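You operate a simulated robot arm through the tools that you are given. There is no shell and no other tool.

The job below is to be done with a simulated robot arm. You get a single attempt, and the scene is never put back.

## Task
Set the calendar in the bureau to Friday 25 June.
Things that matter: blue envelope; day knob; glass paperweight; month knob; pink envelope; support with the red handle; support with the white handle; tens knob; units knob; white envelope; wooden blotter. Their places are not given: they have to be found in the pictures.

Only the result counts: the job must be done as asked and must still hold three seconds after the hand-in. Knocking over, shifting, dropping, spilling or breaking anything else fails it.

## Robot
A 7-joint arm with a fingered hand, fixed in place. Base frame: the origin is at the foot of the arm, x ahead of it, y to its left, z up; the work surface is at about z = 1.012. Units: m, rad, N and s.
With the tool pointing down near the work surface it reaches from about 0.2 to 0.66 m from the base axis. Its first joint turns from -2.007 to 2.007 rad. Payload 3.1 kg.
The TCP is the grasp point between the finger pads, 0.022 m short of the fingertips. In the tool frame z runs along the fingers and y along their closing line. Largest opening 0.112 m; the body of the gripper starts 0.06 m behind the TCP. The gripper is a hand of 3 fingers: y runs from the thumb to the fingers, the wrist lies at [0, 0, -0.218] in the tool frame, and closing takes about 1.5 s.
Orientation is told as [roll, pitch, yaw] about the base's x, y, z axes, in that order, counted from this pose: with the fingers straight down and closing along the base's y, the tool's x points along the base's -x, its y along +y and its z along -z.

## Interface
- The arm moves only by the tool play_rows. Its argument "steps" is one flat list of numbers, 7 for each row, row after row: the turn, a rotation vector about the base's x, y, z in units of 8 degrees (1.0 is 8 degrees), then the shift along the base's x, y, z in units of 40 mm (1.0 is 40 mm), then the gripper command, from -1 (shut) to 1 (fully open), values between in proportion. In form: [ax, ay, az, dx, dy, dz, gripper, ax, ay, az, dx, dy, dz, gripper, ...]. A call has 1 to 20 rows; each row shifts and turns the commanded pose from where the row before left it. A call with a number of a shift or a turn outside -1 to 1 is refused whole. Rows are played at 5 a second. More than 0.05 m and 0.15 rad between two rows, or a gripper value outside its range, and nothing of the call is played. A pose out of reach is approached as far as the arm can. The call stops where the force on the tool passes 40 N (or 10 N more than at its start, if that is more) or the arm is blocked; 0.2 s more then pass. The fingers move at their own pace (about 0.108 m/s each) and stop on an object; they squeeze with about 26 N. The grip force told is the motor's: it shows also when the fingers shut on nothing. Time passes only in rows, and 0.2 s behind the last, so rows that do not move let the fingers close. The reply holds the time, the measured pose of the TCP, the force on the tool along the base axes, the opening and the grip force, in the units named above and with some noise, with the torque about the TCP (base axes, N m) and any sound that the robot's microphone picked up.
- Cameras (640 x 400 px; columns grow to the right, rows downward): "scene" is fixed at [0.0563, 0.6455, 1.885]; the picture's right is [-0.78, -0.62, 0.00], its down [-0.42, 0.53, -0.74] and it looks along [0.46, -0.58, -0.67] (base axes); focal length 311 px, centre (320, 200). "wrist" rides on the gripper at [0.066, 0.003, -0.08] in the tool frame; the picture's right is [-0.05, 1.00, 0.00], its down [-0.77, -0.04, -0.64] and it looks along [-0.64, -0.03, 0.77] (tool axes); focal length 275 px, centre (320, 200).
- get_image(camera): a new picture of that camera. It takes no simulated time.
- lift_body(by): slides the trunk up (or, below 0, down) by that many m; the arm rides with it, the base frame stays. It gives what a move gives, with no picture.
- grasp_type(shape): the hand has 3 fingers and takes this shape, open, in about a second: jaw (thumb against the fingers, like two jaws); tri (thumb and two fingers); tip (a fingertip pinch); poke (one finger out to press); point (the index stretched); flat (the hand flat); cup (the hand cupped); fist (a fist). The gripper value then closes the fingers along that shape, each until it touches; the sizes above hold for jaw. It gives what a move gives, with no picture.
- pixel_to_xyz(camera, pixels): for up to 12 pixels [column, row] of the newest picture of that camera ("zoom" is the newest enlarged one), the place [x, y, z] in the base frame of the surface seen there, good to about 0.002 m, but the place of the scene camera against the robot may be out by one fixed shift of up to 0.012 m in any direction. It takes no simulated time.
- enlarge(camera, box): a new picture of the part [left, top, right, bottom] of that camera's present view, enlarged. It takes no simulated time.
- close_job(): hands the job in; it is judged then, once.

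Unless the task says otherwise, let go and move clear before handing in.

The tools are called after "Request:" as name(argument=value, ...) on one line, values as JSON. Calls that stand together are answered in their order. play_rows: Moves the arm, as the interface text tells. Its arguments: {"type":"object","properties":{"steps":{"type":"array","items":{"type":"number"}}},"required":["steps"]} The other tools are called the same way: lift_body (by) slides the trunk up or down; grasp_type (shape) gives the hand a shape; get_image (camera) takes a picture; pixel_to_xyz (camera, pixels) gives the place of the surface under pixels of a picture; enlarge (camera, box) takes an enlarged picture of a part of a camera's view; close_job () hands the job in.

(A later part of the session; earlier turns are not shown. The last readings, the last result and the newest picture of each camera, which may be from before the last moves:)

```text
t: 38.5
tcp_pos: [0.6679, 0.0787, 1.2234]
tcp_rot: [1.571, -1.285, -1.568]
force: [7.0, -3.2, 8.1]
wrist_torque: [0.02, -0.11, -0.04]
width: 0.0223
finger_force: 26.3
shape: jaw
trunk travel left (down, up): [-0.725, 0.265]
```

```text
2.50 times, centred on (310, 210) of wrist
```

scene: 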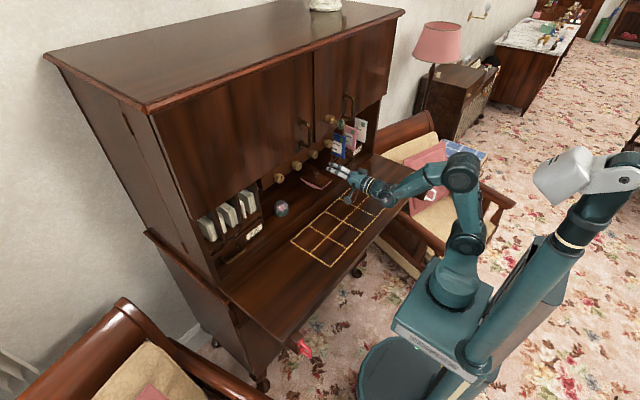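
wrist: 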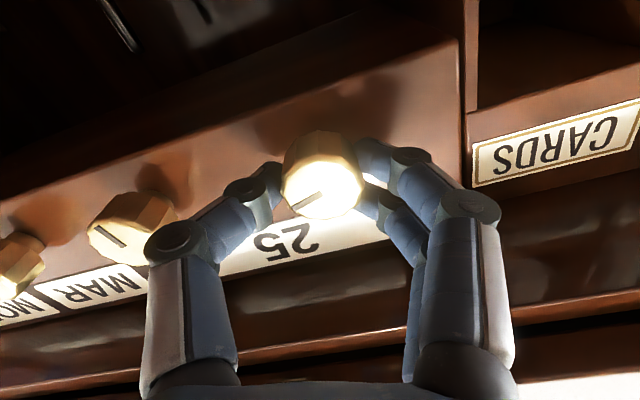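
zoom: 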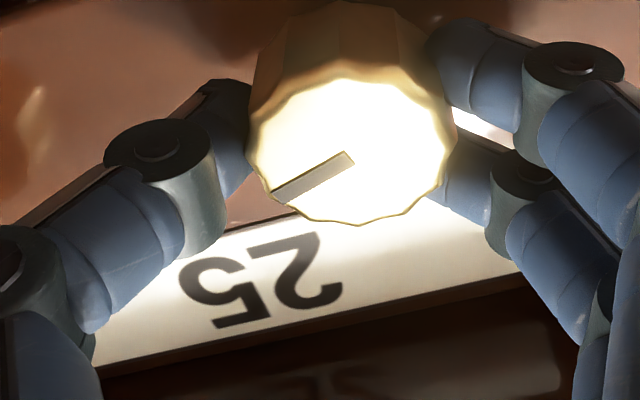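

It reads "25". I'll release the knob and back off.

Request:
play_rows(steps=[0, 0, 0, 0, 0, 0, 0, 0, 0, 0, 0, 0, 0, 0, 0, 0, 0, 0, 0, 0, 0, 0, 0, 0, -0.5, 0, 0, 0, 0, 0, 0, -0.8, 0, 0, 0, 0, 0, 0, -0.8, 0, 0, 0, 0, 0, 0, -0.8, 0, 0, 0, 0, 0, 0, 0, 0, 0, 0])

Request:
get_image(camera="wrist")

```text
t: 40.3
tcp_pos: [0.5507, 0.0805, 1.2228]
tcp_rot: [1.571, -1.286, -1.568]
force: [0.2, 0.4, -0.1]
wrist_torque: [0.0, -0.01, 0.01]
width: 0.0552
finger_force: 0.0
shape: jaw
trunk travel left (down, up): [-0.725, 0.265]
```

```text
taken
```

wrist: 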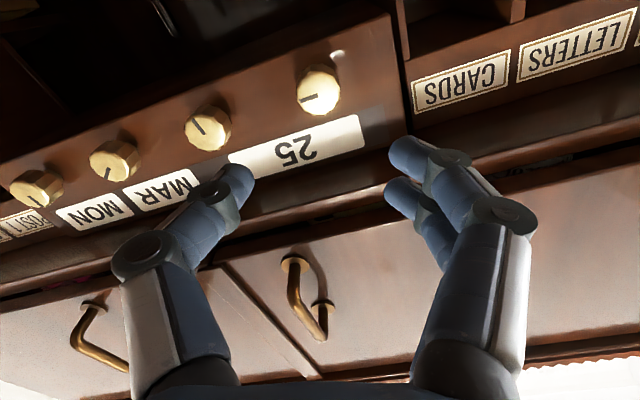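

"25", "MAR", "MON" now. I'll enlarge the tens and units knobs to check the pointers.

Request:
enlarge(camera="wrist", box=[170, 50, 380, 190])

Request:
pixel_to_xyz(camera="wrist", pixels=[[318, 92], [208, 130], [115, 161], [37, 189]])

```text
2.86 times, centred on (275, 120) of wrist
```

zoom: 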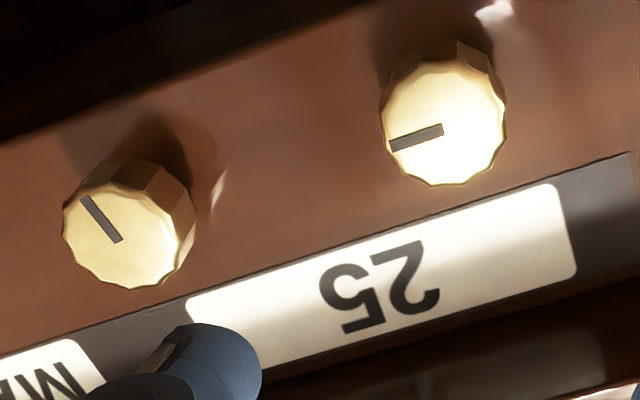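

```text
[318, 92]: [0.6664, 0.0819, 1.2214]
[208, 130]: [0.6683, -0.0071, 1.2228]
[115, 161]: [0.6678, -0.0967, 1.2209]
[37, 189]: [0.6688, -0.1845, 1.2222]
```

I'll measure the pointer ends of both knobs in the zoom picture to verify their true angles.

Request:
pixel_to_xyz(camera="zoom", pixels=[[86, 201], [118, 238], [395, 145], [440, 130], [65, 215], [178, 255], [125, 190], [130, 285], [383, 125], [505, 125], [440, 60], [445, 185]])

```text
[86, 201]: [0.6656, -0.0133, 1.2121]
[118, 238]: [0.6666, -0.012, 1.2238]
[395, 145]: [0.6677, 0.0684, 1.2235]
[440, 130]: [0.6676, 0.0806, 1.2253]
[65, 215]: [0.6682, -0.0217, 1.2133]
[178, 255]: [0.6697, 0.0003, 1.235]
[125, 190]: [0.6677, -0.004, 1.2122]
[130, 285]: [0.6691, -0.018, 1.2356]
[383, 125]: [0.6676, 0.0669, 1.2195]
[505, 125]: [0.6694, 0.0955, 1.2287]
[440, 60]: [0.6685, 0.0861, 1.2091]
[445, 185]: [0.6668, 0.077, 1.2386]
```

The units pointer is at about 174° (≈5×36°) and the tens pointer around 90–98°; both display correctly. I'll move back to the centre, level the roll, and take a straight picture for a careful check.

Request:
play_rows(steps=[-0.5, 0, 0, -0.2, -0.5, 0, 0, -0.5, 0, 0, -0.2, -0.5, 0, 0, -0.5, 0, 0, -0.2, -0.5, 0, 0, -0.5, 0, 0, -0.2, -0.5, 0, 0, 0, 0, 0, 0, 0, 0, 0])

Request:
get_image(camera="wrist")

Request:
enlarge(camera="wrist", box=[340, 20, 600, 160])

```text
t: 41.5
tcp_pos: [0.5177, 0.0015, 1.2243]
tcp_rot: [1.047, -1.569, -1.046]
force: [-0.1, 0.1, -0.2]
wrist_torque: [-0.04, 0.0, -0.02]
width: 0.0552
finger_force: 0.2
shape: jaw
trunk travel left (down, up): [-0.725, 0.265]
```

```text
taken
```

wrist: 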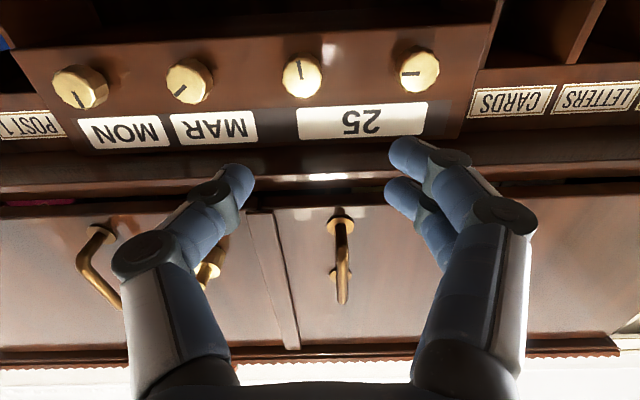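

```text
2.46 times, centred on (470, 90) of wrist
```

zoom: 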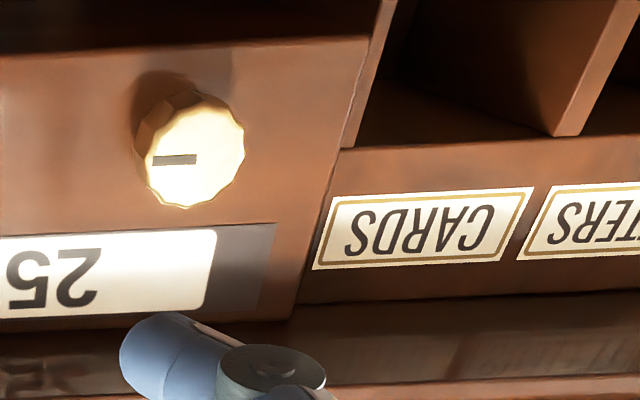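

Tens pointer sits cleanly at 90°, units at 180°, and the window reads "25". Now the month knob: I'll test whether a slight rightward yaw of the hand frees the reach toward −y.

Request:
play_rows(steps=[0, 0, 0, 0, -0.5, 0, 0, 0, 0, 0, 0, -0.5, 0, 0, 0, 0, 0, 0, -0.5, 0, 0, 0, 0, 0, 0, -0.5, 0, 0, 0, 0, 0, 0, 0, 0, 0])

Request:
play_rows(steps=[0, 0, -0.5, 0, -0.2, 0, 0, 0, 0, -0.5, 0, -0.2, 0, 0, 0, 0, -0.5, 0, -0.2, 0, 0, 0, 0, -0.5, 0, -0.2, 0, 0, 0, 0, 0, 0, 0, 0, 0])

Request:
get_image(camera="scene")

```text
t: 42.7
tcp_pos: [0.5183, -0.0805, 1.2265]
tcp_rot: [1.346, -1.568, -1.344]
force: [0.7, -0.1, 0.5]
wrist_torque: [0.04, -0.01, -0.01]
width: 0.0554
finger_force: 0.0
shape: jaw
trunk travel left (down, up): [-0.725, 0.265]
```

```text
t: 43.9
tcp_pos: [0.5182, -0.1125, 1.2244]
tcp_rot: [1.462, -1.569, -1.739]
force: [0.5, -0.5, -0.5]
wrist_torque: [0.0, 0.03, -0.03]
width: 0.0555
finger_force: 0.1
shape: jaw
trunk travel left (down, up): [-0.725, 0.265]
```

```text
taken
```

scene: 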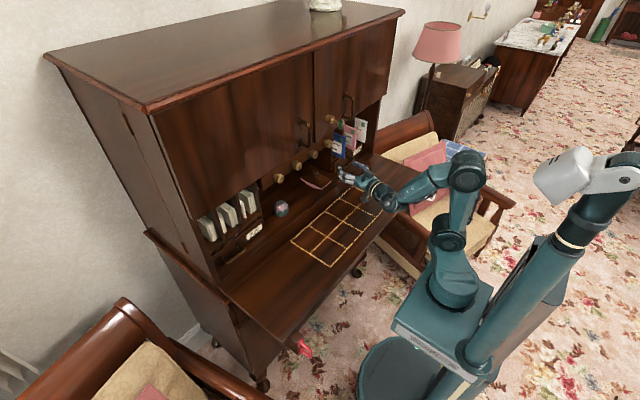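

With the yaw of −16° the hand moves freely to y≈-0.1125, so the limit is wrist yaw. I'll lower the trunk another 0.1 m and raise the hand to flatten the forearm, then test straight pointing again.

Request:
lift_body(by=-0.1)

Request:
play_rows(steps=[0, 0, 0, 0, 0, 0.6, 0, 0, 0, 0, 0, 0, 0.6, 0, 0, 0, 0, 0, 0, 0.6, 0, 0, 0, 0, 0, 0, 0.7, 0, 0, 0, 0, 0, 0, 0, 0])

Request:
play_rows(steps=[0, 0, 0.5, 0, 0, 0, 0, 0, 0, 0.5, 0, 0, 0, 0, 0, 0, 0.5, 0, 0, 0, 0, 0, 0, 0.5, 0, 0, 0, 0, 0, 0, 0, 0, 0, 0, 0])

Request:
get_image(camera="scene")

```text
t: 45.2
tcp_pos: [0.5185, -0.1118, 1.1258]
tcp_rot: [1.465, -1.567, -1.741]
force: [-0.6, -0.4, 0.5]
wrist_torque: [-0.04, -0.01, 0.01]
width: 0.0557
finger_force: 0.1
shape: jaw
trunk travel left (down, up): [-0.625, 0.365]
```

```text
t: 46.4
tcp_pos: [0.5197, -0.1099, 1.2286]
tcp_rot: [1.409, -1.568, -1.686]
force: [1.0, -0.5, -0.4]
wrist_torque: [-0.01, 0.0, 0.01]
width: 0.0556
finger_force: 0.0
shape: jaw
trunk travel left (down, up): [-0.625, 0.365]
```

```text
t: 47.6
tcp_pos: [0.5189, -0.1119, 1.2246]
tcp_rot: [1.173, -1.567, -1.166]
force: [0.3, -0.3, 0.2]
wrist_torque: [0.03, 0.0, -0.02]
width: 0.0551
finger_force: 0.0
shape: jaw
trunk travel left (down, up): [-0.625, 0.365]
```

```text
taken
```

scene: 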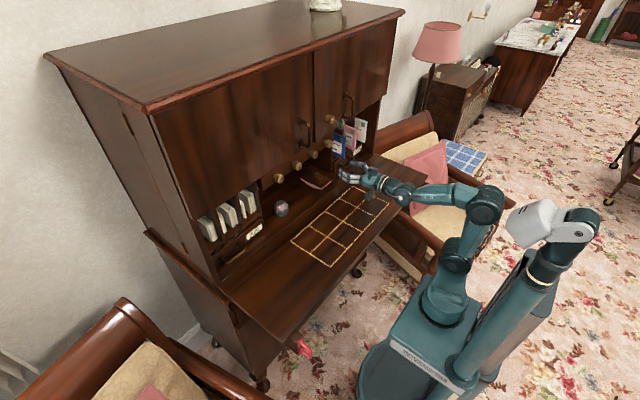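

Now the hand points straight at y≈-0.112 with no limit reported. I'll look at the month knob from here.

Request:
get_image(camera="wrist")

Request:
enlarge(camera="wrist", box=[220, 30, 420, 155])

```text
taken
```

wrist: 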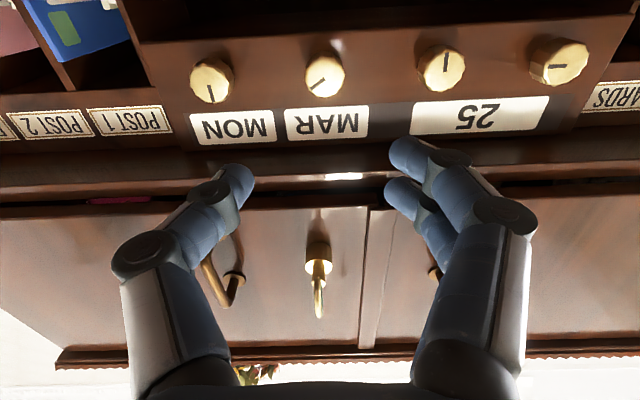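

```text
3.20 times, centred on (320, 92) of wrist
```

zoom: 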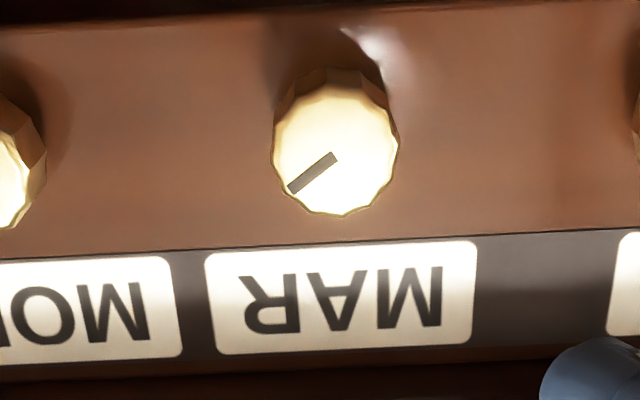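

Request:
pixel_to_xyz(camera="zoom", pixels=[[335, 150], [275, 150], [397, 150], [335, 90], [335, 212], [333, 155], [292, 190]])

Request:
play_rows(steps=[-1, 0, 0, 0, 0.02, 0, 0, -1, 0, 0, 0, 0.02, 0, 0, -1, 0, 0, 0, 0.02, 0, 0, -1, 0, 0, 0, 0.02, 0, 0, -1, 0, 0, 0, 0.02, 0, 0, -1, 0, 0, 0, 0.02, 0, 0, 0, 0, 0, 0, 0, 0, 0])

```text
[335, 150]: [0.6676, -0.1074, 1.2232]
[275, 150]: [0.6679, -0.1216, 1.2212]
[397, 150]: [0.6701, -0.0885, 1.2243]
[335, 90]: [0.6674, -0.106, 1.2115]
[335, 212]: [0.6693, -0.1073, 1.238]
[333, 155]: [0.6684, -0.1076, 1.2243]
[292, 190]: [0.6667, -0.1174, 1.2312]
```

```text
t: 49.2
tcp_pos: [0.5186, -0.106, 1.2245]
tcp_rot: [-1.567, -0.734, 1.571]
force: [-0.3, -1.1, -0.2]
wrist_torque: [0.01, 0.04, 0.02]
width: 0.0557
finger_force: 0.1
shape: jaw
trunk travel left (down, up): [-0.625, 0.365]
```

Month knob centre is (−0.105, 1.2245), and the hand is at φ≈−48° right in front. I'll approach to x≈0.645 first.

Request:
play_rows(steps=[0, 0, 0, 0.6, 0.01, 0, 0, 0, 0, 0, 0.6, 0.01, 0, 0, 0, 0, 0, 0.6, 0, 0, 0, 0, 0, 0, 0.6, 0, 0, 0, 0, 0, 0, 0.6, 0, 0, 0, 0, 0, 0, 0.2, 0, 0, 0, 0, 0, 0, 0, 0, 0, 0])

Request:
get_image(camera="wrist")

```text
t: 50.8
tcp_pos: [0.6461, -0.108, 1.2271]
tcp_rot: [-1.568, -0.737, 1.572]
force: [-0.1, -0.1, -0.2]
wrist_torque: [-0.03, 0.01, 0.01]
width: 0.0554
finger_force: 0.1
shape: jaw
trunk travel left (down, up): [-0.625, 0.365]
```

```text
taken
```

wrist: 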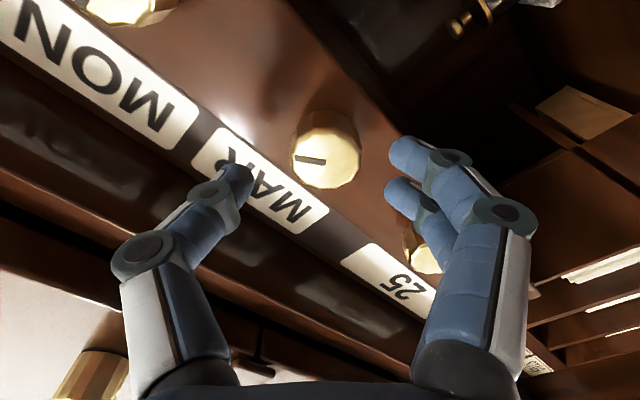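

The hand drifted ~2 mm (y −0.108, z 1.227); the knob at (326,158) is a little toward the fingers. I'll correct that, advance to x≈0.666 and grip.

Request:
play_rows(steps=[0, 0, 0, 0.1, 0.05, -0.05, 0, 0, 0, 0, 0.2, 0.01, -0.01, 0, 0, 0, 0, 0.2, 0, 0, 0, 0, 0, 0, 0, 0, 0, 0])

Request:
play_rows(steps=[0, 0, 0, 0, 0, 0, -1, 0, 0, 0, 0, 0, 0, -1, 0, 0, 0, 0, 0, 0, -1, 0, 0, 0, 0, 0, 0, -1])

Request:
get_image(camera="wrist")

```text
t: 51.8
tcp_pos: [0.6671, -0.1034, 1.2243]
tcp_rot: [-1.567, -0.736, 1.569]
force: [-0.1, -0.4, 0.4]
wrist_torque: [0.01, -0.04, 0.0]
width: 0.0554
finger_force: 0.0
shape: jaw
trunk travel left (down, up): [-0.625, 0.365]
```

```text
t: 52.8
tcp_pos: [0.6663, -0.1044, 1.2239]
tcp_rot: [-1.568, -0.737, 1.572]
force: [1.8, 0.1, 0.0]
wrist_torque: [-0.03, -0.03, -0.03]
width: 0.0227
finger_force: 26.3
shape: jaw
trunk travel left (down, up): [-0.625, 0.365]
```

```text
taken
```

wrist: 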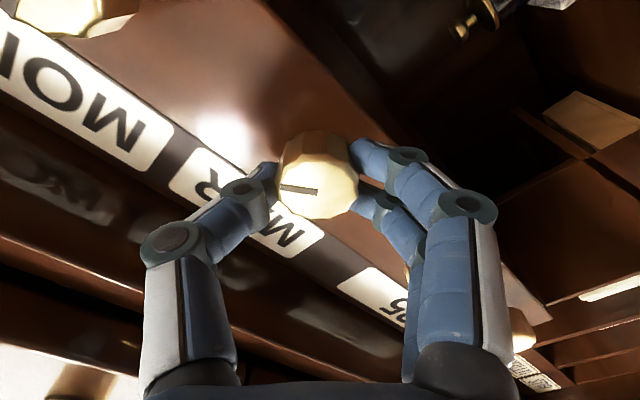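

Gripped well with negligible side force. I'll turn the month knob clockwise 30° and read the window.

Request:
play_rows(steps=[0.9375, 0, 0, 0, 0, 0, -1, 0.9375, 0, 0, 0, 0, 0, -1, 0.9375, 0, 0, 0, 0, 0, -1, 0.9375, 0, 0, 0, 0, 0, -1, 0, 0, 0, 0, 0, 0, -1])

Request:
get_image(camera="wrist")

```text
t: 54.0
tcp_pos: [0.6658, -0.1048, 1.2252]
tcp_rot: [-1.58, -1.262, 1.581]
force: [5.4, -3.5, 11.9]
wrist_torque: [-0.05, -0.18, -0.03]
width: 0.0223
finger_force: 25.9
shape: jaw
trunk travel left (down, up): [-0.625, 0.365]
```

```text
taken
```

wrist: 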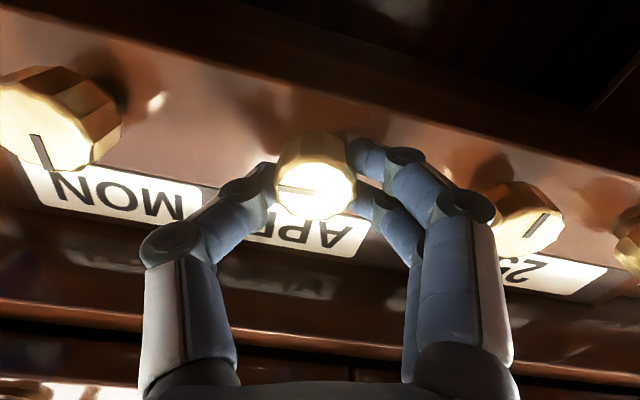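

It reads "APR" now. An upward push of ~12 N suggests I should raise ~1 mm; I'll continue 60° more with that correction.

Request:
play_rows(steps=[0.9375, 0, 0, 0, 0, 0.01, -1, 0.9375, 0, 0, 0, 0, 0.01, -1, 0.9375, 0, 0, 0, 0, 0.01, -1, 0.9375, 0, 0, 0, 0, 0, -1, 0, 0, 0, 0, 0, 0, -1])

Request:
get_image(camera="wrist")

```text
t: 55.2
tcp_pos: [0.6664, -0.1067, 1.2253]
tcp_rot: [1.584, -1.356, -1.582]
force: [8.3, -7.0, 16.6]
wrist_torque: [-0.06, -0.25, -0.1]
width: 0.0221
finger_force: 26.0
shape: jaw
trunk travel left (down, up): [-0.625, 0.365]
```

```text
taken
```

wrist: 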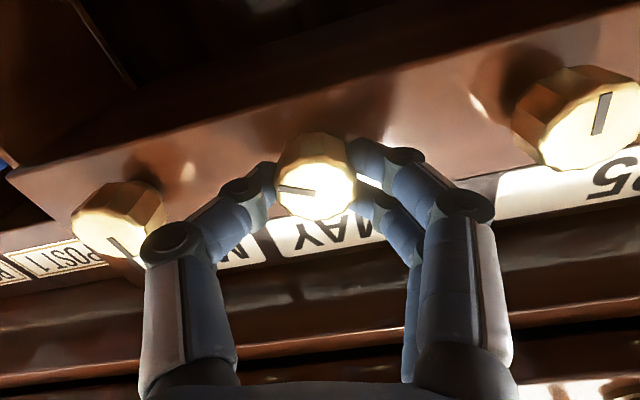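

It reads "MAY". I'll do the last 30° with small corrections (+1.5 mm up, slightly forward) to relieve the 17 N upward push.

Request:
play_rows(steps=[0, 0, 0, 0.01, -0.01, 0.03, -1, 0.9375, 0, 0, 0.01, -0.01, 0.02, -1, 0.9375, 0, 0, 0, 0, 0.01, -1, 0.9375, 0, 0, 0, 0, 0, -1, 0.9375, 0, 0, 0, 0, 0, -1, 0, 0, 0, 0, 0, 0, -1])

Request:
get_image(camera="wrist")

```text
t: 56.6
tcp_pos: [0.6665, -0.1078, 1.2253]
tcp_rot: [1.572, -0.831, -1.569]
force: [-2.8, -7.9, -1.1]
wrist_torque: [-0.05, 0.03, -0.14]
width: 0.0223
finger_force: 25.5
shape: jaw
trunk travel left (down, up): [-0.625, 0.365]
```

```text
taken
```

wrist: 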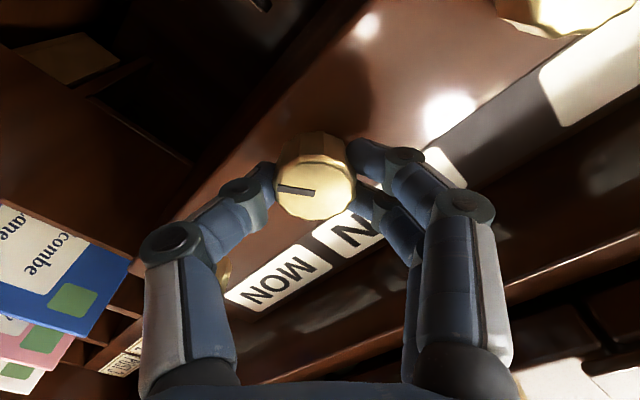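

The last letter looks like "N" (JUN). I'll release, back off and check.

Request:
play_rows(steps=[0, 0, 0, 0, 0, 0, 0, 0, 0, 0, 0, 0, 0, 0, 0, 0, 0, 0, 0, 0, 0, 0, 0, 0, -0.5, 0, 0, 0, 0, 0, 0, -0.8, 0, 0, 0, 0, 0, 0, -0.8, 0, 0, 0, 0, 0, 0, -0.8, 0, 0, 0, 0, 0, 0, 0, 0, 0, 0])

Request:
get_image(camera="wrist")

```text
t: 58.4
tcp_pos: [0.5502, -0.1075, 1.2287]
tcp_rot: [1.575, -0.834, -1.57]
force: [0.0, -0.1, 0.2]
wrist_torque: [0.01, 0.01, -0.01]
width: 0.0555
finger_force: 0.0
shape: jaw
trunk travel left (down, up): [-0.625, 0.365]
```

```text
taken
```

wrist: 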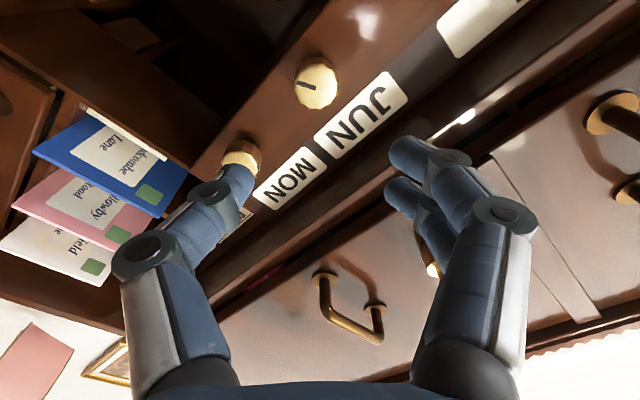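

The month reads "JUN". Now the day knob lies near the protruding envelopes, so I'll measure the blue envelope's nearest edges and the knob.

Request:
pixel_to_xyz(camera="wrist", pixels=[[183, 178], [160, 212], [90, 118], [38, 150], [150, 195], [110, 245], [175, 165], [200, 165], [243, 155], [235, 170], [258, 165], [130, 235]])

Request:
pixel_to_xyz(camera="scene", pixels=[[337, 135], [345, 140], [335, 155], [344, 158], [349, 120], [357, 150], [365, 120], [331, 133]])

Request:
enlarge(camera="scene", box=[300, 100, 400, 180])

```text
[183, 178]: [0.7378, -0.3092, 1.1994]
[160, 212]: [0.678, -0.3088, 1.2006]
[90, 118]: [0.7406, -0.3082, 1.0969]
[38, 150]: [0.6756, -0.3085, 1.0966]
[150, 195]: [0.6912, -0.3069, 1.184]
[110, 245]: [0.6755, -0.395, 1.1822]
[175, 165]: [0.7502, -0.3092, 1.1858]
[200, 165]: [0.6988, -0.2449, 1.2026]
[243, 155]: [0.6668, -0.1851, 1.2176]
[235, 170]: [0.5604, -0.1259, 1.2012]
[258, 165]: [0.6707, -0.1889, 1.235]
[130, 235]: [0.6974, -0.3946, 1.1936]
```

```text
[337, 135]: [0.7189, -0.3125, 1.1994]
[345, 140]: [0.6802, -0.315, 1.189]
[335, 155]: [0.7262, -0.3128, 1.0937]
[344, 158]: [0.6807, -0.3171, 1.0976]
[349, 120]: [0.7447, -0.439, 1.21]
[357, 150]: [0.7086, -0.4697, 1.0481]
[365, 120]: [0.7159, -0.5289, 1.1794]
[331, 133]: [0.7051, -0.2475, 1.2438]
```

```text
5.00 times, centred on (350, 140) of scene
```

zoom: 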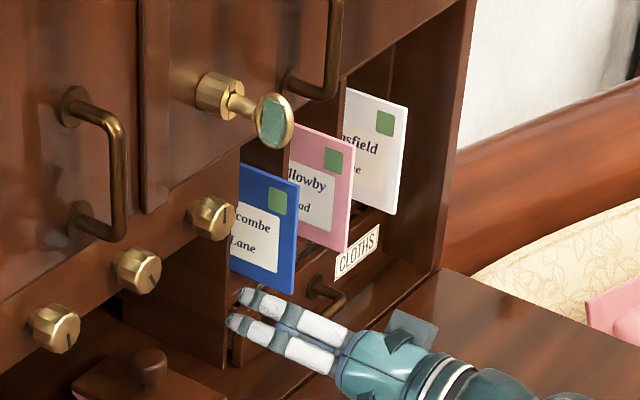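

The blue envelope's nearest edge is at y≈-0.309, x≥0.676, well clear of a hand working at y≈-0.196. I'll back off slightly, lower the trunk another 0.1 m and raise the hand for the wider reach.

Request:
play_rows(steps=[0, 0, 0, -0.4, 0, 0, 0, 0, 0, 0, -0.4, 0, 0, 0, 0, 0, 0, 0, 0, 0, 0])

Request:
lift_body(by=-0.1)

Request:
play_rows(steps=[-1, 0, 0, 0, 0, 0.6, 0, -1, 0, 0, 0, 0, 0.6, 0, -1, 0, 0, 0, 0, 0.6, 0, -1, 0, 0, 0, 0, 0.6, 0, -1, 0, 0, 0, 0, 0, 0, 0, 0, 0, 0, 0, 0, 0])

Request:
get_image(camera="scene")

```text
t: 59.2
tcp_pos: [0.517, -0.1069, 1.2274]
tcp_rot: [1.575, -0.833, -1.571]
force: [1.1, 0.2, 0.1]
wrist_torque: [0.0, 0.01, -0.02]
width: 0.0558
finger_force: 0.0
shape: jaw
trunk travel left (down, up): [-0.625, 0.365]
```

```text
t: 60.5
tcp_pos: [0.5172, -0.1064, 1.1282]
tcp_rot: [1.573, -0.833, -1.572]
force: [-0.9, 0.0, 0.4]
wrist_torque: [0.06, 0.0, 0.01]
width: 0.0552
finger_force: 0.0
shape: jaw
trunk travel left (down, up): [-0.525, 0.465]
```

```text
t: 61.9
tcp_pos: [0.5179, -0.1075, 1.2138]
tcp_rot: [1.567, -1.478, -1.568]
force: [0.0, -0.3, -0.2]
wrist_torque: [-0.01, -0.02, 0.0]
width: 0.0553
finger_force: 0.0
shape: jaw
out of reach, approached as far as the arm can: row 4
trunk travel left (down, up): [-0.525, 0.465]
```

```text
taken
```

scene: 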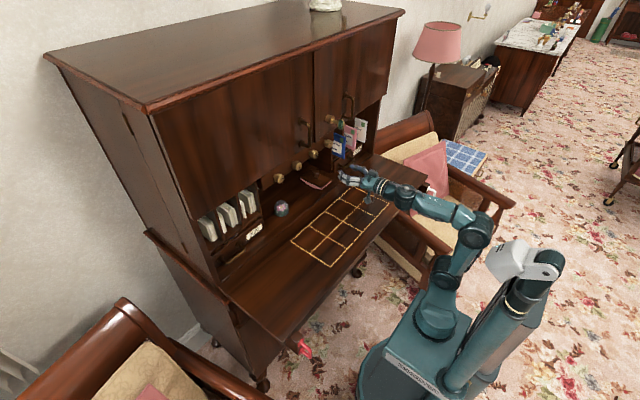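

At this trunk height the forearm is about level and z is limited instead; I'll raise the trunk 0.06 m (hand z≈1.274 at x≈0.52, still below the handles) and test moving right.

Request:
lift_body(by=0.06)

Request:
play_rows(steps=[0, 0, 0, 0, -0.4, -0.4, 0, 0, 0, 0, 0, -0.4, -0.4, 0, 0, 0, 0, 0, -0.4, -0.4, 0, 0, 0, 0, 0, -0.4, 0, 0, 0, 0, 0, 0, -0.4, 0, 0, 0, 0, 0, 0, -0.25, 0, 0, 0, 0, 0, 0, 0, 0, 0])

Request:
get_image(camera="scene")

```text
t: 62.9
tcp_pos: [0.5174, -0.1086, 1.2742]
tcp_rot: [1.56, -1.475, -1.565]
force: [-0.1, -0.3, -0.7]
wrist_torque: [-0.01, -0.01, 0.04]
width: 0.0551
finger_force: 0.2
shape: jaw
trunk travel left (down, up): [-0.585, 0.405]
```

```text
t: 64.5
tcp_pos: [0.5105, -0.1257, 1.2185]
tcp_rot: [1.544, -1.478, -1.55]
force: [-0.5, -0.1, 0.1]
wrist_torque: [-0.02, -0.01, -0.01]
width: 0.0555
finger_force: 0.0
shape: jaw
out of reach, approached as far as the arm can: row 1, 2, 3, 4, 5, 6
trunk travel left (down, up): [-0.585, 0.405]
```

```text
taken
```

scene: 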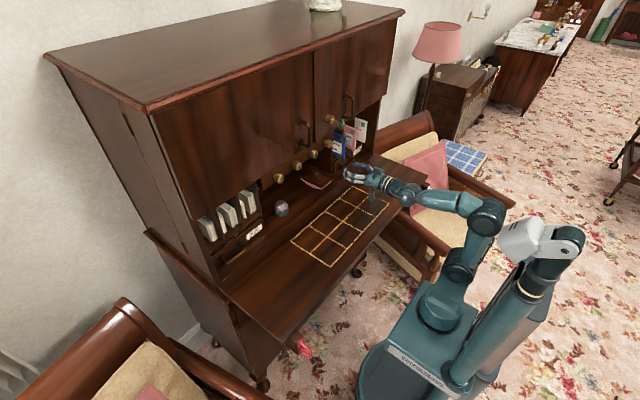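

Reach to the right stops near y≈-0.126 here with straight pointing. I'll look at the arm posture closely to choose a better configuration.

Request:
enlarge(camera="scene", box=[330, 140, 540, 400])

Request:
pixel_to_xyz(camera="scene", pixels=[[488, 217], [462, 262], [440, 205], [403, 192], [375, 182], [438, 310], [480, 235], [425, 198]])

```text
1.54 times, centred on (435, 270) of scene
```

zoom: 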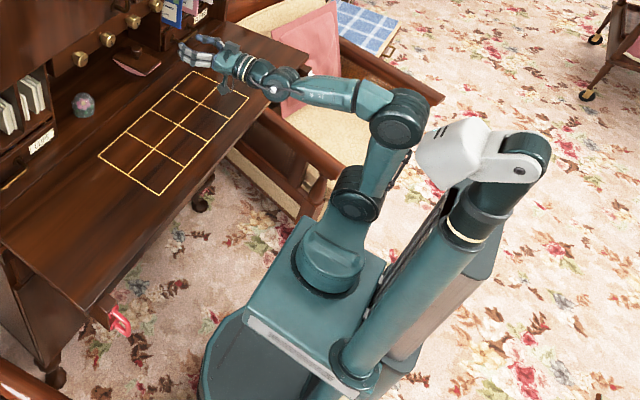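

```text
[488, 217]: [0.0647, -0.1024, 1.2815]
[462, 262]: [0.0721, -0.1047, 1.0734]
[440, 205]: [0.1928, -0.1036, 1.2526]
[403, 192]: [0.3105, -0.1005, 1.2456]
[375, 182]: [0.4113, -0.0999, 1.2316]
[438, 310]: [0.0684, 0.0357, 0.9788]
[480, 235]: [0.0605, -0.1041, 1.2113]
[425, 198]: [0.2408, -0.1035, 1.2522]
```

The whole arm lies nearly in line at y≈-0.125 and the wrist can only bend right/up from there, so for the day knob I'll use the trunk at −0.3 m and a hand yawed ~10° to the right. First I raise the trunk 0.04 m, lower the hand and yaw it.

Request:
lift_body(by=0.04)

Request:
play_rows(steps=[0, 0, -0.45, 0, 0, -0.2, 0, 0, 0, -0.4, 0, -0.2, -0.2, 0, 0, 0, -0.4, 0, -0.3, -0.2, 0, 0, 0, 0, 0.3, -0.3, -0.2, 0, 0, 0, 0, 0.4, -0.3, 0, 0, 0, 0, 0, 0.3, -0.15, 0, 0, 0, 0, 0, 0, 0, 0, 0])

Request:
get_image(camera="wrist")

```text
t: 65.3
tcp_pos: [0.5104, -0.1241, 1.2583]
tcp_rot: [1.545, -1.478, -1.551]
force: [0.0, -0.1, 0.4]
wrist_torque: [0.02, 0.02, -0.02]
width: 0.0555
finger_force: 0.1
shape: jaw
trunk travel left (down, up): [-0.625, 0.365]
```

```text
t: 67.0
tcp_pos: [0.55, -0.1737, 1.2271]
tcp_rot: [1.544, -1.478, -1.723]
force: [-0.5, 0.2, -1.1]
wrist_torque: [0.03, -0.06, -0.01]
width: 0.0553
finger_force: 0.0
shape: jaw
trunk travel left (down, up): [-0.625, 0.365]
```

```text
taken
```

wrist: 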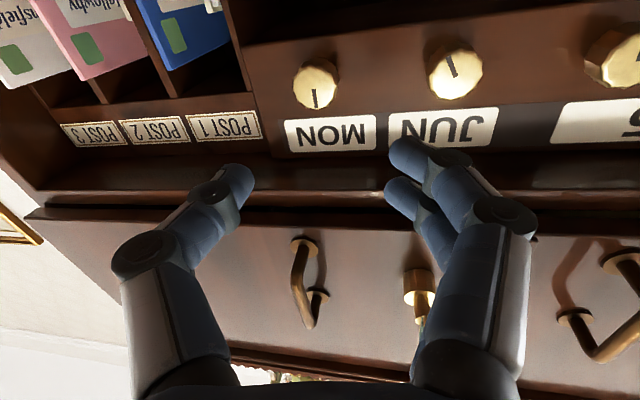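

The hand now sits at y≈-0.174 yawed −10° without limits. I'll measure the day knob's centre (pixel ≈(316,86)).

Request:
enlarge(camera="wrist", box=[276, 56, 356, 116])

Request:
pixel_to_xyz(camera="zoom", pixels=[[320, 200], [180, 200], [440, 200], [300, 80], [300, 340], [300, 220]])

```text
6.67 times, centred on (316, 86) of wrist
```

zoom: 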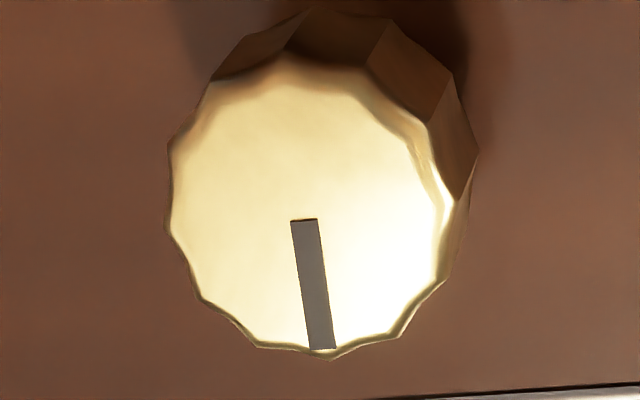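

```text
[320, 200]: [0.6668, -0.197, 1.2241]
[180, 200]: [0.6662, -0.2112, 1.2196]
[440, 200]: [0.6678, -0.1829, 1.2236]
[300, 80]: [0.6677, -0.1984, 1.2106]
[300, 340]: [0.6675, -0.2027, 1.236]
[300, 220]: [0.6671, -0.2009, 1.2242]
```

Day knob centre is (−0.198, 1.2245). I'll roll the hand −56° about its own axis here, then approach along the tool axis to x≈0.645.

Request:
play_rows(steps=[-0.984, 0.178, 0, 0, 0, 0, 0, -0.984, 0.178, 0, 0, 0, 0, 0, -0.984, 0.178, 0, 0, 0, 0, 0, -0.984, 0.178, 0, 0, 0, 0, 0, -0.984, 0.178, 0, 0, 0, 0, 0, -0.984, 0.178, 0, 0, 0, 0, 0, -0.984, 0.178, 0, 0, 0, 0, 0, 0, 0, 0, 0, 0, 0, 0])

Request:
play_rows(steps=[0, 0, 0, 0.6, -0.12, -0.02, 0, 0, 0, 0, 0.6, -0.12, -0.02, 0, 0, 0, 0, 0.6, -0.12, 0, 0, 0, 0, 0, 0.55, -0.12, 0, 0, 0, 0, 0, 0, 0, 0, 0])

Request:
get_image(camera="wrist")

```text
t: 68.8
tcp_pos: [0.5508, -0.1749, 1.2269]
tcp_rot: [-1.57, -0.683, 1.389]
force: [-0.1, -0.8, -0.1]
wrist_torque: [0.01, 0.0, 0.01]
width: 0.0557
finger_force: 0.0
shape: jaw
trunk travel left (down, up): [-0.625, 0.365]
```

```text
t: 70.0
tcp_pos: [0.6416, -0.1926, 1.2279]
tcp_rot: [-1.571, -0.687, 1.389]
force: [0.2, 0.1, 0.1]
wrist_torque: [0.03, 0.0, -0.03]
width: 0.0555
finger_force: 0.0
shape: jaw
trunk travel left (down, up): [-0.625, 0.365]
```

```text
taken
```

wrist: 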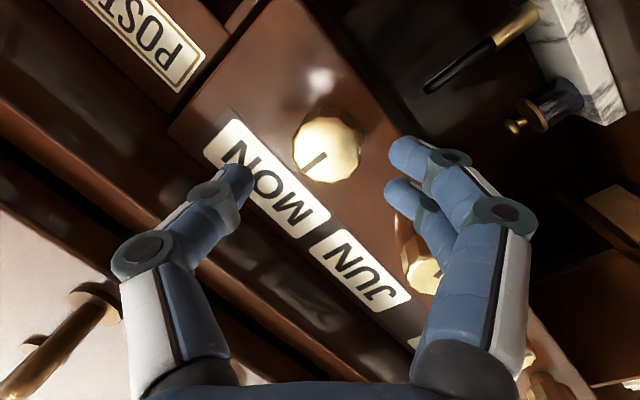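

The knob is between the fingers, with the hand ~3 mm high. I'll correct, advance to x≈0.666 and grip.

Request:
play_rows(steps=[0, 0, 0, 0.1, -0.03, -0.06, 0, 0, 0, 0, 0.25, -0.035, -0.02, 0, 0, 0, 0, 0.25, -0.04, 0, 0, 0, 0, 0, 0, 0, 0, 0])

Request:
get_image(camera="wrist")

```text
t: 71.0
tcp_pos: [0.668, -0.1981, 1.2229]
tcp_rot: [-1.572, -0.687, 1.389]
force: [0.4, -0.3, 0.1]
wrist_torque: [0.02, -0.02, 0.0]
width: 0.0558
finger_force: 0.0
shape: jaw
trunk travel left (down, up): [-0.625, 0.365]
```

```text
taken
```

wrist: 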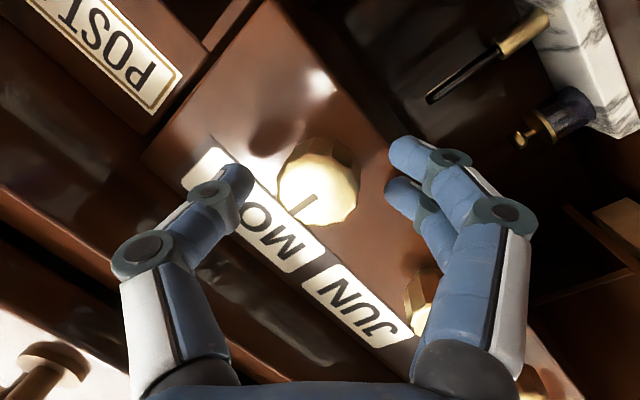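

The knob is well centred. Closing the fingers now.

Request:
play_rows(steps=[0, 0, 0, 0, 0, 0, -1, 0, 0, 0, 0, 0, 0, -1, 0, 0, 0, 0, 0, 0, -1, 0, 0, 0, 0, 0, 0, -1])

Request:
play_rows(steps=[0.925, -0.167, 0, 0, 0, 0, -1, 0.925, -0.167, 0, 0, 0, 0, -1, 0.925, -0.167, 0, 0, 0, 0, -1, 0, 0, 0, 0, 0, 0, -1])

Request:
get_image(camera="wrist")

```text
t: 72.0
tcp_pos: [0.6677, -0.1972, 1.2226]
tcp_rot: [-1.57, -0.689, 1.39]
force: [1.6, 0.7, 1.1]
wrist_torque: [-0.04, 0.03, 0.08]
width: 0.0231
finger_force: 26.3
shape: jaw
trunk travel left (down, up): [-0.625, 0.365]
```

```text
t: 73.0
tcp_pos: [0.6682, -0.1977, 1.2224]
tcp_rot: [-1.566, -1.084, 1.389]
force: [-0.3, 1.4, 0.2]
wrist_torque: [0.0, 0.16, 0.24]
width: 0.0235
finger_force: 25.8
shape: jaw
trunk travel left (down, up): [-0.625, 0.365]
```

```text
taken
```

wrist: 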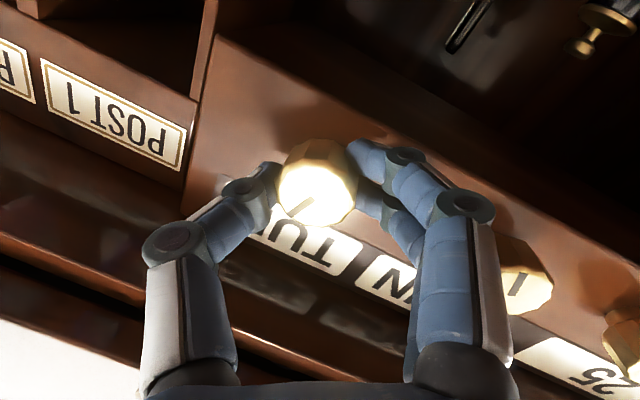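

The window switched to "TUE" already after ~23°, so the step is probably ≤45°. I'll continue and watch when it changes.

Request:
play_rows(steps=[0.925, -0.167, 0, 0, 0, 0, -1, 0.925, -0.167, 0, 0, 0, 0, -1, 0.925, -0.167, 0, 0, 0, 0, -1, 0, 0, 0, 0, 0, 0, -1])

Request:
get_image(camera="wrist")

```text
t: 74.0
tcp_pos: [0.668, -0.1977, 1.2215]
tcp_rot: [-1.552, -1.474, 1.374]
force: [0.3, 3.7, 0.7]
wrist_torque: [0.01, 0.2, 0.38]
width: 0.0235
finger_force: 26.2
shape: jaw
trunk travel left (down, up): [-0.625, 0.365]
```

```text
taken
```

wrist: 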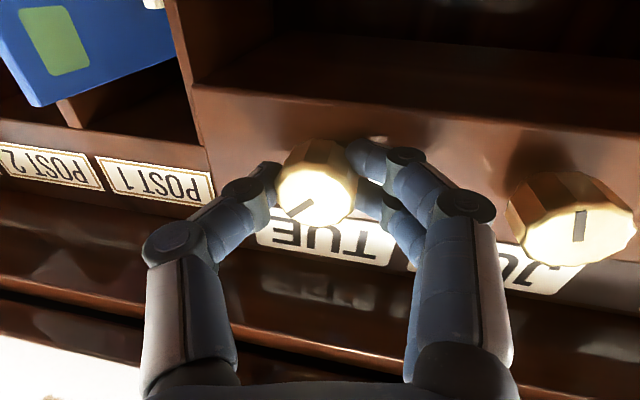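

Still "TUE" at 45°. Continuing another 30°.

Request:
play_rows(steps=[0.925, -0.167, 0, 0, 0, 0, -1, 0.925, -0.167, 0, 0, 0, 0, -1, 0.925, -0.167, 0, 0, 0, 0, -1, 0.925, -0.167, 0, 0, 0, 0, -1, 0, 0, 0, 0, 0, 0, -1])

Request:
get_image(camera="wrist")

```text
t: 75.2
tcp_pos: [0.668, -0.1968, 1.223]
tcp_rot: [1.567, -1.142, -1.747]
force: [2.5, 1.8, 5.0]
wrist_torque: [-0.01, 0.04, 0.37]
width: 0.0232
finger_force: 26.1
shape: jaw
trunk travel left (down, up): [-0.625, 0.365]
```

```text
taken
```

wrist: 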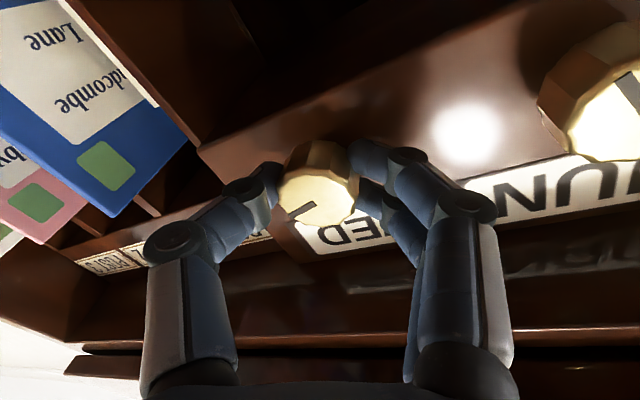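

It reads "WED" at ~75° total. I'll turn another ~26°, then release and measure where the pointer rests.

Request:
play_rows(steps=[0.925, -0.167, 0, 0, 0, 0, -1, 0.925, -0.167, 0, 0, 0, 0, -1, 0.925, -0.167, 0, 0, 0, 0, -1, 0.5, -0.09, 0, 0, 0, 0, -1, 0, 0, 0, 0, 0, 0, -1])

Request:
play_rows(steps=[0, 0, 0, 0, 0, 0, 0, 0, 0, 0, 0, 0, 0, 0, 0, 0, 0, 0, 0, 0, 0, 0, 0, 0, -0.5, 0.09, 0, 0, 0, 0, 0, -0.8, 0.14, 0, 0, 0, 0, 0, -0.8, 0.14, 0, 0, 0, 0, 0, -0.8, 0.14, 0, 0, 0, 0, 0, 0, 0, 0, 0])

Request:
get_image(camera="wrist")

```text
t: 76.3
tcp_pos: [0.6684, -0.1976, 1.2225]
tcp_rot: [1.57, -0.676, -1.749]
force: [1.8, 1.7, 7.2]
wrist_torque: [-0.03, -0.08, 0.27]
width: 0.0223
finger_force: 26.3
shape: jaw
trunk travel left (down, up): [-0.625, 0.365]
```

```text
t: 78.2
tcp_pos: [0.5528, -0.1774, 1.2228]
tcp_rot: [1.568, -0.678, -1.748]
force: [-0.5, -0.1, 0.5]
wrist_torque: [0.0, -0.01, -0.01]
width: 0.0553
finger_force: 0.0
shape: jaw
trunk travel left (down, up): [-0.625, 0.365]
```

```text
taken
```

wrist: 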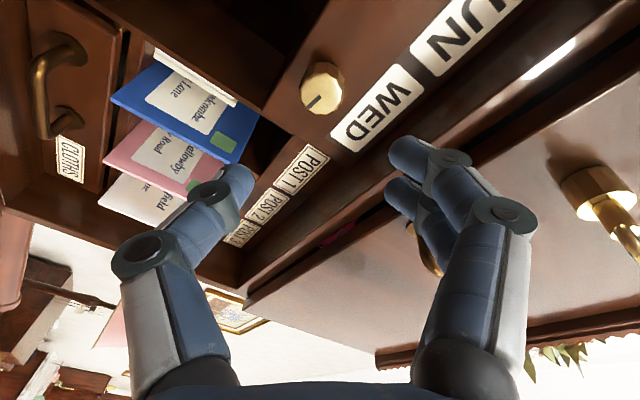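

"WED" holds after release. I'll measure the pointer's resting angle.

Request:
enlarge(camera="wrist", box=[282, 58, 362, 118])

Request:
pixel_to_xyz(camera="zoom", pixels=[[320, 200], [220, 200], [420, 200], [320, 100], [320, 300]])

```text
6.67 times, centred on (322, 88) of wrist
```

zoom: 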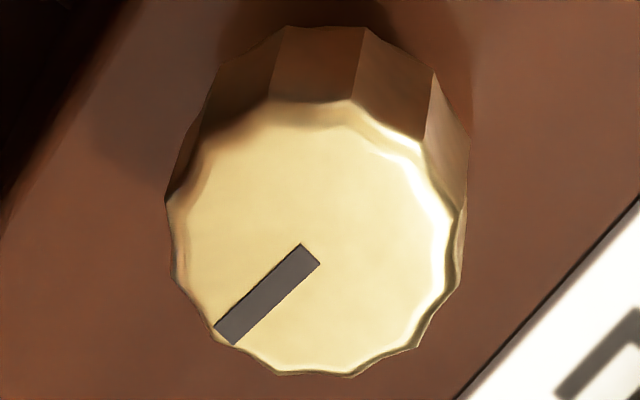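

```text
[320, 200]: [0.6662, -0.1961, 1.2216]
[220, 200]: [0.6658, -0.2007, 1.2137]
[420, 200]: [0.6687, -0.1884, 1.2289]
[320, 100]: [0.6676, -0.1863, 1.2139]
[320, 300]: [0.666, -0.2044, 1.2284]
```

The pointer rests at about 90°, so the day steps are 45° and FRI should be 90° further. I'll roll the hand back ~102° to regrip.

Request:
play_rows(steps=[-0.984, 0.178, 0, 0, 0, 0, 0, -0.984, 0.178, 0, 0, 0, 0, 0, -0.984, 0.178, 0, 0, 0, 0, 0, -0.984, 0.178, 0, 0, 0, 0, 0, -0.984, 0.178, 0, 0, 0, 0, 0, -0.984, 0.178, 0, 0, 0, 0, 0, -0.984, 0.178, 0, 0, 0, 0, 0, -0.984, 0.178, 0, 0, 0, 0, 0, -0.984, 0.178, 0, 0, 0, 0, 0, -0.984, 0.178, 0, 0, 0, 0, 0, -0.984, 0.178, 0, 0, 0, 0, 0, -0.984, 0.178, 0, 0, 0, 0, 0, 0, 0, 0, 0, 0, 0, 0])

Request:
get_image(camera="wrist")

```text
t: 81.0
tcp_pos: [0.5527, -0.1781, 1.2219]
tcp_rot: [-1.57, -0.786, 1.391]
force: [0.1, 0.6, -1.0]
wrist_torque: [-0.02, 0.0, 0.01]
width: 0.0553
finger_force: 0.1
shape: jaw
trunk travel left (down, up): [-0.625, 0.365]
```

```text
taken
```

wrist: 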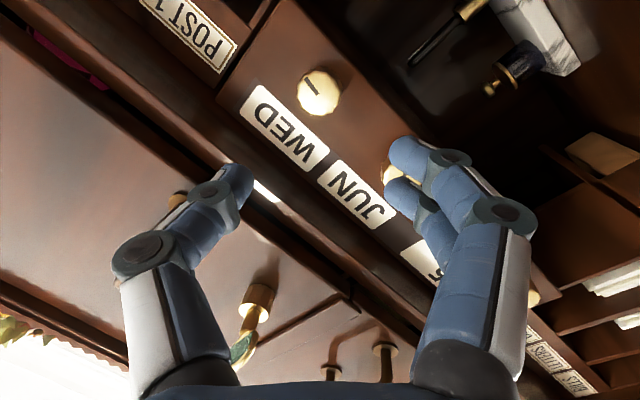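

Hand is at −45° roll, y −0.178, z 1.222. I'll approach the knob again along the tool axis to x≈0.667.

Request:
play_rows(steps=[0, 0, 0, 0.6, -0.105, 0.02, 0, 0, 0, 0, 0.6, -0.105, 0.02, 0, 0, 0, 0, 0.6, -0.105, 0, 0, 0, 0, 0, 0.6, -0.105, 0, 0, 0, 0, 0, 0.45, -0.08, 0, 0, 0, 0, 0, 0, 0, 0, 0])

Request:
get_image(camera="wrist")

```text
t: 82.3
tcp_pos: [0.6659, -0.1968, 1.2226]
tcp_rot: [-1.572, -0.79, 1.392]
force: [0.4, -0.3, 0.1]
wrist_torque: [0.0, -0.01, -0.04]
width: 0.055
finger_force: 0.0
shape: jaw
trunk travel left (down, up): [-0.625, 0.365]
```

```text
taken
```

wrist: 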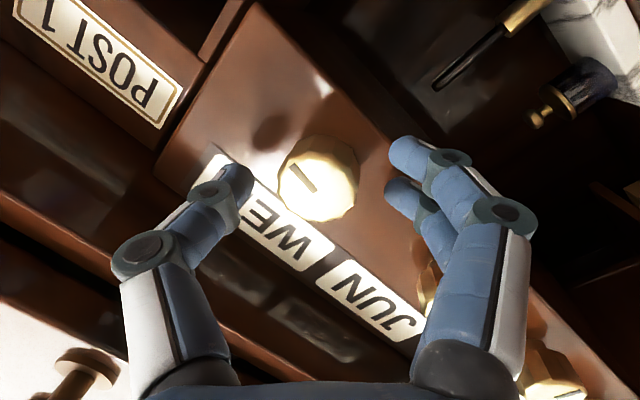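

The knob is centred at (318,185) again. I'll grip and turn 45°.

Request:
play_rows(steps=[0, 0, 0, 0, 0, 0, -1, 0, 0, 0, 0, 0, 0, -1, 0, 0, 0, 0, 0, 0, -1, 0, 0, 0, 0, 0, 0, -1])

Request:
play_rows(steps=[0.925, -0.167, 0, 0, 0, 0, -1, 0.925, -0.167, 0, 0, 0, 0, -1, 0.925, -0.167, 0, 0, 0, 0, -1, 0.925, -0.167, 0, 0, 0, 0, -1, 0.925, -0.167, 0, 0, 0, 0, -1, 0.925, -0.167, 0, 0, 0, 0, -1, 0, 0, 0, 0, 0, 0, -1])

Request:
get_image(camera="wrist")

```text
t: 83.3
tcp_pos: [0.6663, -0.1977, 1.2224]
tcp_rot: [-1.571, -0.789, 1.389]
force: [1.4, -0.3, 0.4]
wrist_torque: [0.0, 0.03, 0.04]
width: 0.023
finger_force: 25.6
shape: jaw
trunk travel left (down, up): [-0.625, 0.365]
```

```text
t: 85.0
tcp_pos: [0.6668, -0.1975, 1.2233]
tcp_rot: [1.128, -1.564, -1.307]
force: [-1.9, 4.5, -5.5]
wrist_torque: [0.0, 0.25, 0.41]
width: 0.0236
finger_force: 26.3
shape: jaw
trunk travel left (down, up): [-0.625, 0.365]
```

```text
taken
```

wrist: 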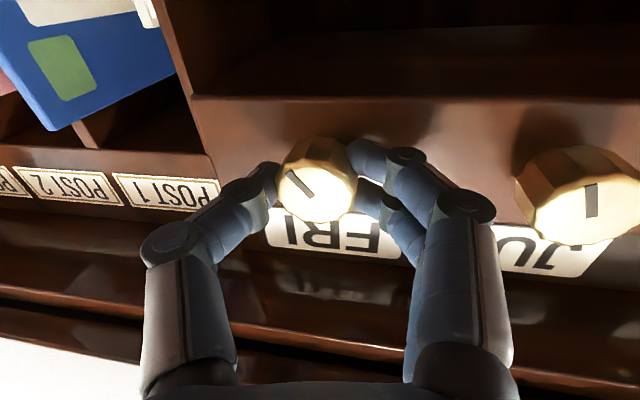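

It already reads "FRI" after 45° more — an unexpected two-step change. I'll measure the pointer angle now before deciding.

Request:
enlarge(camera="wrist", box=[260, 130, 420, 250])

Request:
pixel_to_xyz(camera="zoom", pixels=[[160, 175], [205, 215], [200, 200], [120, 200], [280, 200], [200, 150], [200, 250], [150, 165], [212, 222]])

```text
3.33 times, centred on (340, 190) of wrist
```

zoom: 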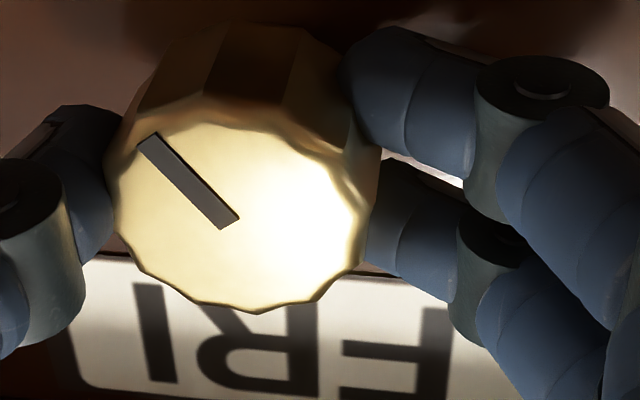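

```text
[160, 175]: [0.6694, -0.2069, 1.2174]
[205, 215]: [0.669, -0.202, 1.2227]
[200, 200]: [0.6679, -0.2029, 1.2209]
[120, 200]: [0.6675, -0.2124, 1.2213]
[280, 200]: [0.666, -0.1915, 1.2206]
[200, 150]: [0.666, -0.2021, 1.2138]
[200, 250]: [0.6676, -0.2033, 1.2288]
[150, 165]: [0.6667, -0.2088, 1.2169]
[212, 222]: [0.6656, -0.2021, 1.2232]
```

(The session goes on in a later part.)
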